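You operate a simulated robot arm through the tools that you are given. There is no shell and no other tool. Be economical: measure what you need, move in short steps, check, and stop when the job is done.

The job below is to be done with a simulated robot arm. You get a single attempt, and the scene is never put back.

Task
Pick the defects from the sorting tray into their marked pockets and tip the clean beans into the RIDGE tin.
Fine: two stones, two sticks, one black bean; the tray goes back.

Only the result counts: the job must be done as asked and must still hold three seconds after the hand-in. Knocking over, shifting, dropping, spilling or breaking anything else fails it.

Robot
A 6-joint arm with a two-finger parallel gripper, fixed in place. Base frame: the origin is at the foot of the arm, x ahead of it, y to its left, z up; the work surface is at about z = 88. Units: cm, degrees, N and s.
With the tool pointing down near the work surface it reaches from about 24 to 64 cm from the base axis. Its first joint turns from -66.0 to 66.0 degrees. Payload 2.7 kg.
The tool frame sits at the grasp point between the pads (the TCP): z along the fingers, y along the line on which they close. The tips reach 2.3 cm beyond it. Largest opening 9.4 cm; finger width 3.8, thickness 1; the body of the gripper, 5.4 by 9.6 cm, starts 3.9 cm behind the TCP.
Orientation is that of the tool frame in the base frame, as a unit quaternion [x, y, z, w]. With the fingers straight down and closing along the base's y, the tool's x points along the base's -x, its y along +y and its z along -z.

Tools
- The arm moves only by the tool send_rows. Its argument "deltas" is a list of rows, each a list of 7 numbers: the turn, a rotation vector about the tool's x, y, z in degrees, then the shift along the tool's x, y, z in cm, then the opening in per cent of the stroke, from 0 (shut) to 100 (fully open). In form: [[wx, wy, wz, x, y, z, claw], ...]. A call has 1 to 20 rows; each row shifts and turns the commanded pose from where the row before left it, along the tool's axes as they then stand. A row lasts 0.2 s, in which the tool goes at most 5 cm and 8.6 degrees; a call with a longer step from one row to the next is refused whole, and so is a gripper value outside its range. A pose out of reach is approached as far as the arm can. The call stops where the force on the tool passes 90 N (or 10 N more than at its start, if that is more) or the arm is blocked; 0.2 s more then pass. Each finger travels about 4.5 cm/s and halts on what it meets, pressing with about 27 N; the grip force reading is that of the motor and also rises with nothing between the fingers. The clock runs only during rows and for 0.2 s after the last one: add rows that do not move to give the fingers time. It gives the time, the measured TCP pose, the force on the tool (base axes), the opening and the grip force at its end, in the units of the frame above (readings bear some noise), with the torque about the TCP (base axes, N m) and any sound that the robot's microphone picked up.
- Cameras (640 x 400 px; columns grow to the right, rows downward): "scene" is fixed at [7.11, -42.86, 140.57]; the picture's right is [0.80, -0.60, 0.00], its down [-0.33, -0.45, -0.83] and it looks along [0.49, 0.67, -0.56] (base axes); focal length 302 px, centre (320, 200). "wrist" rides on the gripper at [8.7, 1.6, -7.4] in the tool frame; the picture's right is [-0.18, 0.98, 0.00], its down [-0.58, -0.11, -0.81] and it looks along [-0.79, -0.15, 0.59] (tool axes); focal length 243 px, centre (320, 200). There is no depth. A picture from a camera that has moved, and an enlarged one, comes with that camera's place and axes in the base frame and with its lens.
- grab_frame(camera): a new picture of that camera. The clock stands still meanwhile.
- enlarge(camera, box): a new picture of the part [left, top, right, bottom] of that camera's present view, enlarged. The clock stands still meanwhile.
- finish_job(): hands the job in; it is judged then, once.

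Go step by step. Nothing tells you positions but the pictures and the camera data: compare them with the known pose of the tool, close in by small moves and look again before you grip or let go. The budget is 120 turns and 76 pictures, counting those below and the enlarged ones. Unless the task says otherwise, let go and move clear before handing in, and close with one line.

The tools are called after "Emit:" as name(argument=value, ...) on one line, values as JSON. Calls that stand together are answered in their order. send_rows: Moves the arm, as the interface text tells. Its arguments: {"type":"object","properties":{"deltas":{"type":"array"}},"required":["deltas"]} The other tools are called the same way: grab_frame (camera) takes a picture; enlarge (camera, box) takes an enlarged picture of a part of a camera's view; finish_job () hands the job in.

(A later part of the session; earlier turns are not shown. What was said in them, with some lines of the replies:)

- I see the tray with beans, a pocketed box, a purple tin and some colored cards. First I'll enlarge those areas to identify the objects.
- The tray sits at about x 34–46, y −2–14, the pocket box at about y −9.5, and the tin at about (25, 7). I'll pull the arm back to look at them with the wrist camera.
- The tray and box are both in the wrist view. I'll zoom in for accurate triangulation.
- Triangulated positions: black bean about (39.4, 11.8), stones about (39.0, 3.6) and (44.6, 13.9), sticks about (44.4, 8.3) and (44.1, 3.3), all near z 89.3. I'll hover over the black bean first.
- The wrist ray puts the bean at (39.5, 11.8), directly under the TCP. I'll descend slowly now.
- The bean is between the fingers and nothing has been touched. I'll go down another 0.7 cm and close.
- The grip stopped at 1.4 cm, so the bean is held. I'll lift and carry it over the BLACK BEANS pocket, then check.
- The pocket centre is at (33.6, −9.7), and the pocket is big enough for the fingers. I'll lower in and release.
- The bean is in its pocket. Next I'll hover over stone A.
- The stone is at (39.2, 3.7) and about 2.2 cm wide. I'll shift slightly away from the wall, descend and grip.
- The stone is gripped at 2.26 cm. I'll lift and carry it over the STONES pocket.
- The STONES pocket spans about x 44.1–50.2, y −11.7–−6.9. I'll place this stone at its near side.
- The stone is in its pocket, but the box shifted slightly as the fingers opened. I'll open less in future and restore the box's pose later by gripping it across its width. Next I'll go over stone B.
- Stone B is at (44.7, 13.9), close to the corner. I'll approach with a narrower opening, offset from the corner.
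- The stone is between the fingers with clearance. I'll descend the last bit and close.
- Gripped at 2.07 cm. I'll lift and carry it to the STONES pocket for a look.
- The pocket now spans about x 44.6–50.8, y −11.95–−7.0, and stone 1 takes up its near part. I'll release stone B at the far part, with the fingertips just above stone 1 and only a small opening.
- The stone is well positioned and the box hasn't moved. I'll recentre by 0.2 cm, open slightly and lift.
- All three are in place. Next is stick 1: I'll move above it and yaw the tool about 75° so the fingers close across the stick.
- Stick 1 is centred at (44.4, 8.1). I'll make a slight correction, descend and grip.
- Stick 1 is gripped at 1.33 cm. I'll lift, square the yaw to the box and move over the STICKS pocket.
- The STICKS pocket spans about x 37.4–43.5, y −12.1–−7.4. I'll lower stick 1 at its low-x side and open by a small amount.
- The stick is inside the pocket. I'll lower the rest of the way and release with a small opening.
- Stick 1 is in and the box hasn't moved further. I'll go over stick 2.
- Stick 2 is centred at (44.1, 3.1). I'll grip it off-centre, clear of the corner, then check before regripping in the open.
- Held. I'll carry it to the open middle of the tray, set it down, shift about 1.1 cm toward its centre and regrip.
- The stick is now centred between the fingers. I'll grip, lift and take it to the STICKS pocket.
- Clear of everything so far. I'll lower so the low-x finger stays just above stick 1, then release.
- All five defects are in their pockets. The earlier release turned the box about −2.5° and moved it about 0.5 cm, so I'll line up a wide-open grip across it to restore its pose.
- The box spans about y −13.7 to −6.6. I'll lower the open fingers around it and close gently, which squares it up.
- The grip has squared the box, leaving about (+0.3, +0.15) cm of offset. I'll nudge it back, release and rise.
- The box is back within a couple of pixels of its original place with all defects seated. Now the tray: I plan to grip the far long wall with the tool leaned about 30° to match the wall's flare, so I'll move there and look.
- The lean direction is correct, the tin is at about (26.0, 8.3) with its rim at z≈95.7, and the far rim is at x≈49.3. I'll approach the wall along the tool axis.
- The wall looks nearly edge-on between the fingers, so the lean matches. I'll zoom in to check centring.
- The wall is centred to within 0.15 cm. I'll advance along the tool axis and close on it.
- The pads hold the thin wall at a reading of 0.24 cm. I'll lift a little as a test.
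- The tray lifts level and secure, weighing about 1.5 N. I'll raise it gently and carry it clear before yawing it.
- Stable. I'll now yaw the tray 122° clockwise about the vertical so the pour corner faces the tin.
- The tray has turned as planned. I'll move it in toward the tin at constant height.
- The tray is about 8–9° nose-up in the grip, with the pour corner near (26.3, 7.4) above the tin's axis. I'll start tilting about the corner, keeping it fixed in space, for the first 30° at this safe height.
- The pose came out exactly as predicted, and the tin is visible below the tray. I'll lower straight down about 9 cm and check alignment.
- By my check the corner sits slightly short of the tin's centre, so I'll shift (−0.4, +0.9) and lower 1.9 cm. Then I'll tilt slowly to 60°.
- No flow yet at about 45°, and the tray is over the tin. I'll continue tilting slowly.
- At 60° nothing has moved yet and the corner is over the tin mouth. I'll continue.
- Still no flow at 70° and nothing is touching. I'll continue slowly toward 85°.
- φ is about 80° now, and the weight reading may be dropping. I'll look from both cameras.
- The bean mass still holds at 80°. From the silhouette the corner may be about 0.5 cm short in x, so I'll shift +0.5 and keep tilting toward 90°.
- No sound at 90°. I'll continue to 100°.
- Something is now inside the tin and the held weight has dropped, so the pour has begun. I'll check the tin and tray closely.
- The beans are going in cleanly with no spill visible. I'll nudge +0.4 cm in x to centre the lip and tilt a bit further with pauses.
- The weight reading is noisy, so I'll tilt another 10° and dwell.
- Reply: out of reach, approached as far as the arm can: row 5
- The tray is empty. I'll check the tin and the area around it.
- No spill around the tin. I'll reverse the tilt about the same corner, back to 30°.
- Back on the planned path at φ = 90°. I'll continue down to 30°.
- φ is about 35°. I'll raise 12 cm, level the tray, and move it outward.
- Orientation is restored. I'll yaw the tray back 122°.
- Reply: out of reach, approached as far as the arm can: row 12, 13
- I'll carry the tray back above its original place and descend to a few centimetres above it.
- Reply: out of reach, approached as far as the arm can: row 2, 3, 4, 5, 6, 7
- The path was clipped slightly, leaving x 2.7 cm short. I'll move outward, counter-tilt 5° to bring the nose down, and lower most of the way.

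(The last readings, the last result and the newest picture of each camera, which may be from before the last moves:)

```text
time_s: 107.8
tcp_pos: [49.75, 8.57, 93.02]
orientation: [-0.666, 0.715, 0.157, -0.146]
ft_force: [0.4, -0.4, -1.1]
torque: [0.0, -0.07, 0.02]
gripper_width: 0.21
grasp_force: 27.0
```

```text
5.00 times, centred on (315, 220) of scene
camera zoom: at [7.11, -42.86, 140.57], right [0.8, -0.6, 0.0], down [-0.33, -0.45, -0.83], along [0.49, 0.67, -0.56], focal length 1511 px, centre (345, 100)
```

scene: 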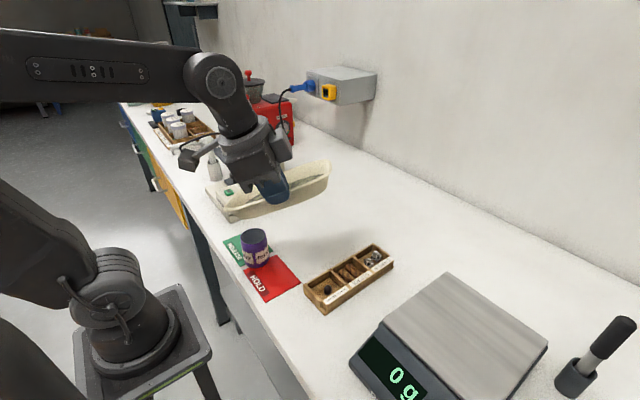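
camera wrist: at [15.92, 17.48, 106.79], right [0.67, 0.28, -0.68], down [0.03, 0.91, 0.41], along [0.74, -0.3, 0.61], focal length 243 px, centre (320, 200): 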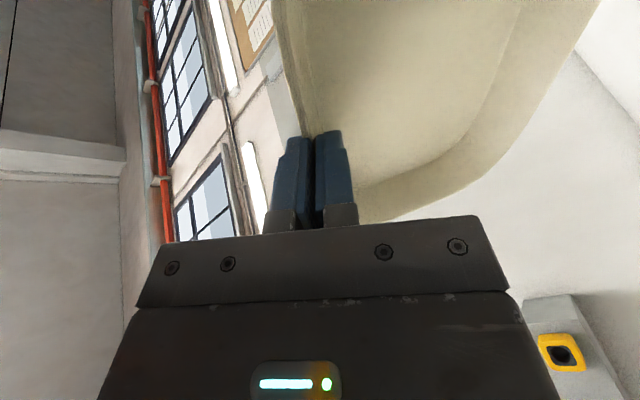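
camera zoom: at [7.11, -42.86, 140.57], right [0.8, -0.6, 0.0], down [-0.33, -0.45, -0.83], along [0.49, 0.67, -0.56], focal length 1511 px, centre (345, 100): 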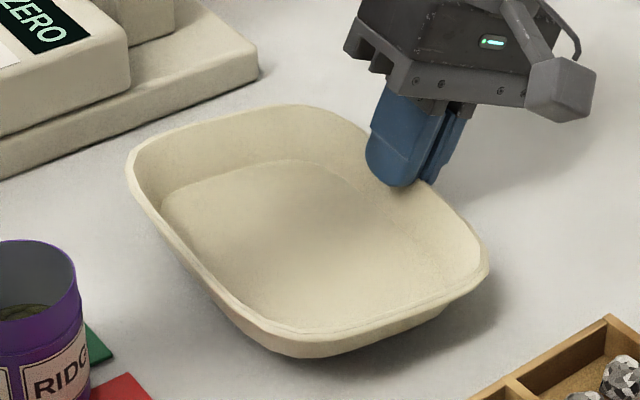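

The tray is still about 4° nose-up and about (+0.7, −0.5) cm from its original place. I'll correct both and lower gently to contact.

Emit:
send_rows(deltas=[[4, 0, 0, 0, 0, 0, 0], [0, 0, 0, -0.41, 0.587, 0.225, 0], [0, 0, 0, 0, -0.12, 0.31, 0], [0, 0, 0, 0, -0.12, 0.31, 0], [0, 0, 0, 0, -0.1, 0.25, 0], [0, 0, 0, 0, 0, 0, 0]])

Emit:
enlarge(camera="scene", box=[260, 190, 360, 260])

```text
time_s: 109.2
tcp_pos: [49.17, 9.11, 92.11]
orientation: [-0.671, 0.719, 0.132, -0.122]
ft_force: [-0.9, 0.7, 7.1]
torque: [0.21, 0.08, 0.0]
gripper_width: 0.23
grasp_force: 27.5
```

```text
5.71 times, centred on (310, 225) of scene
camera zoom: at [7.1, -42.87, 140.57], right [0.8, -0.6, 0.0], down [-0.33, -0.45, -0.83], along [0.49, 0.67, -0.56], focal length 1727 px, centre (377, 57)
```

zoom: 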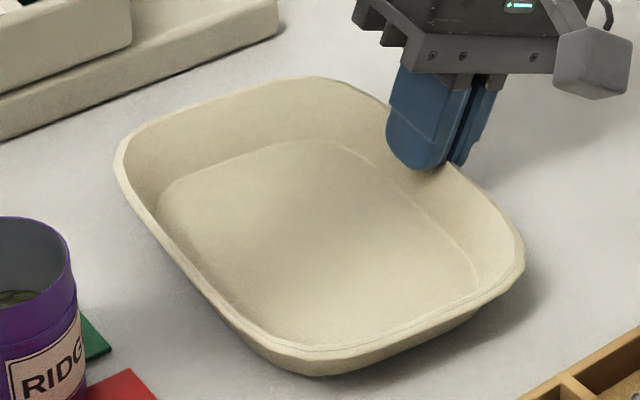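

The tray is back within about 0.3 cm of its original spot and resting on the table. I'll release gently and back out along the tool axis.

Emit:
send_rows(deltas=[[0, 0, 0, 0, 0, 0, 5], [0, 0, 0, 0, 0, 0, 10], [0, 0, 0, 0, 0, 0, 14], [0, 0, 0, 0, 0, 0, 14], [0, 0, 0, 0, 0, -1, 14], [0, 0, 0, 0, 0, -2, 14], [0, 0, 0, 0, 0, -3, 14], [0, 0, 0, 0, 0, -4, 14], [0, 0, 0, 0, 0, -4, 14], [0, 0, 0, 0, 0, 0, 14]])

Emit:
enlarge(camera="scene", box=[210, 180, 410, 320])

```text
time_s: 111.4
tcp_pos: [54.09, 8.77, 105.26]
orientation: [-0.67, 0.72, 0.131, -0.123]
ft_force: [0.4, 0.2, -0.2]
torque: [0.0, -0.01, -0.03]
gripper_width: 1.33
grasp_force: 0.1
```

```text
2.86 times, centred on (310, 250) of scene
camera zoom: at [7.11, -42.86, 140.57], right [0.8, -0.6, 0.0], down [-0.33, -0.45, -0.83], along [0.49, 0.67, -0.56], focal length 864 px, centre (349, 57)
```

zoom: 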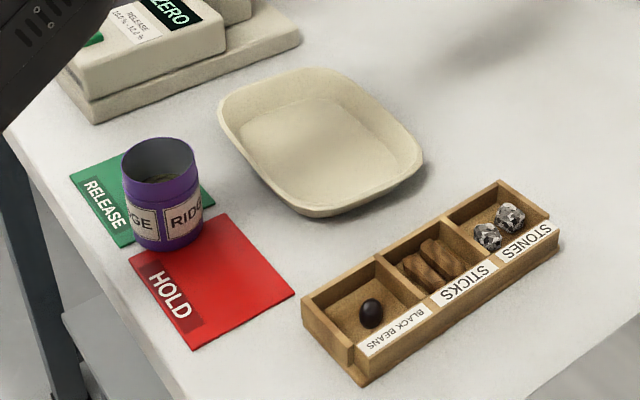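

The tray is back in place and empty, the beans are in the RIDGE tin, the defects are in their pockets and the gripper is clear. Nothing spilled that I can see, so I'm handing in.

Emit:
finish_job()

```text
The job is handed in.
```

The job is handed in: two stones, two sticks and the black bean are in their pockets, the clean beans are in the RIDGE tin with no visible spill, and the empty tray is back within about 0.3 cm; I bumped the pocket box about 0.5 cm mid-job and set it back to within a few pixels of its first position.
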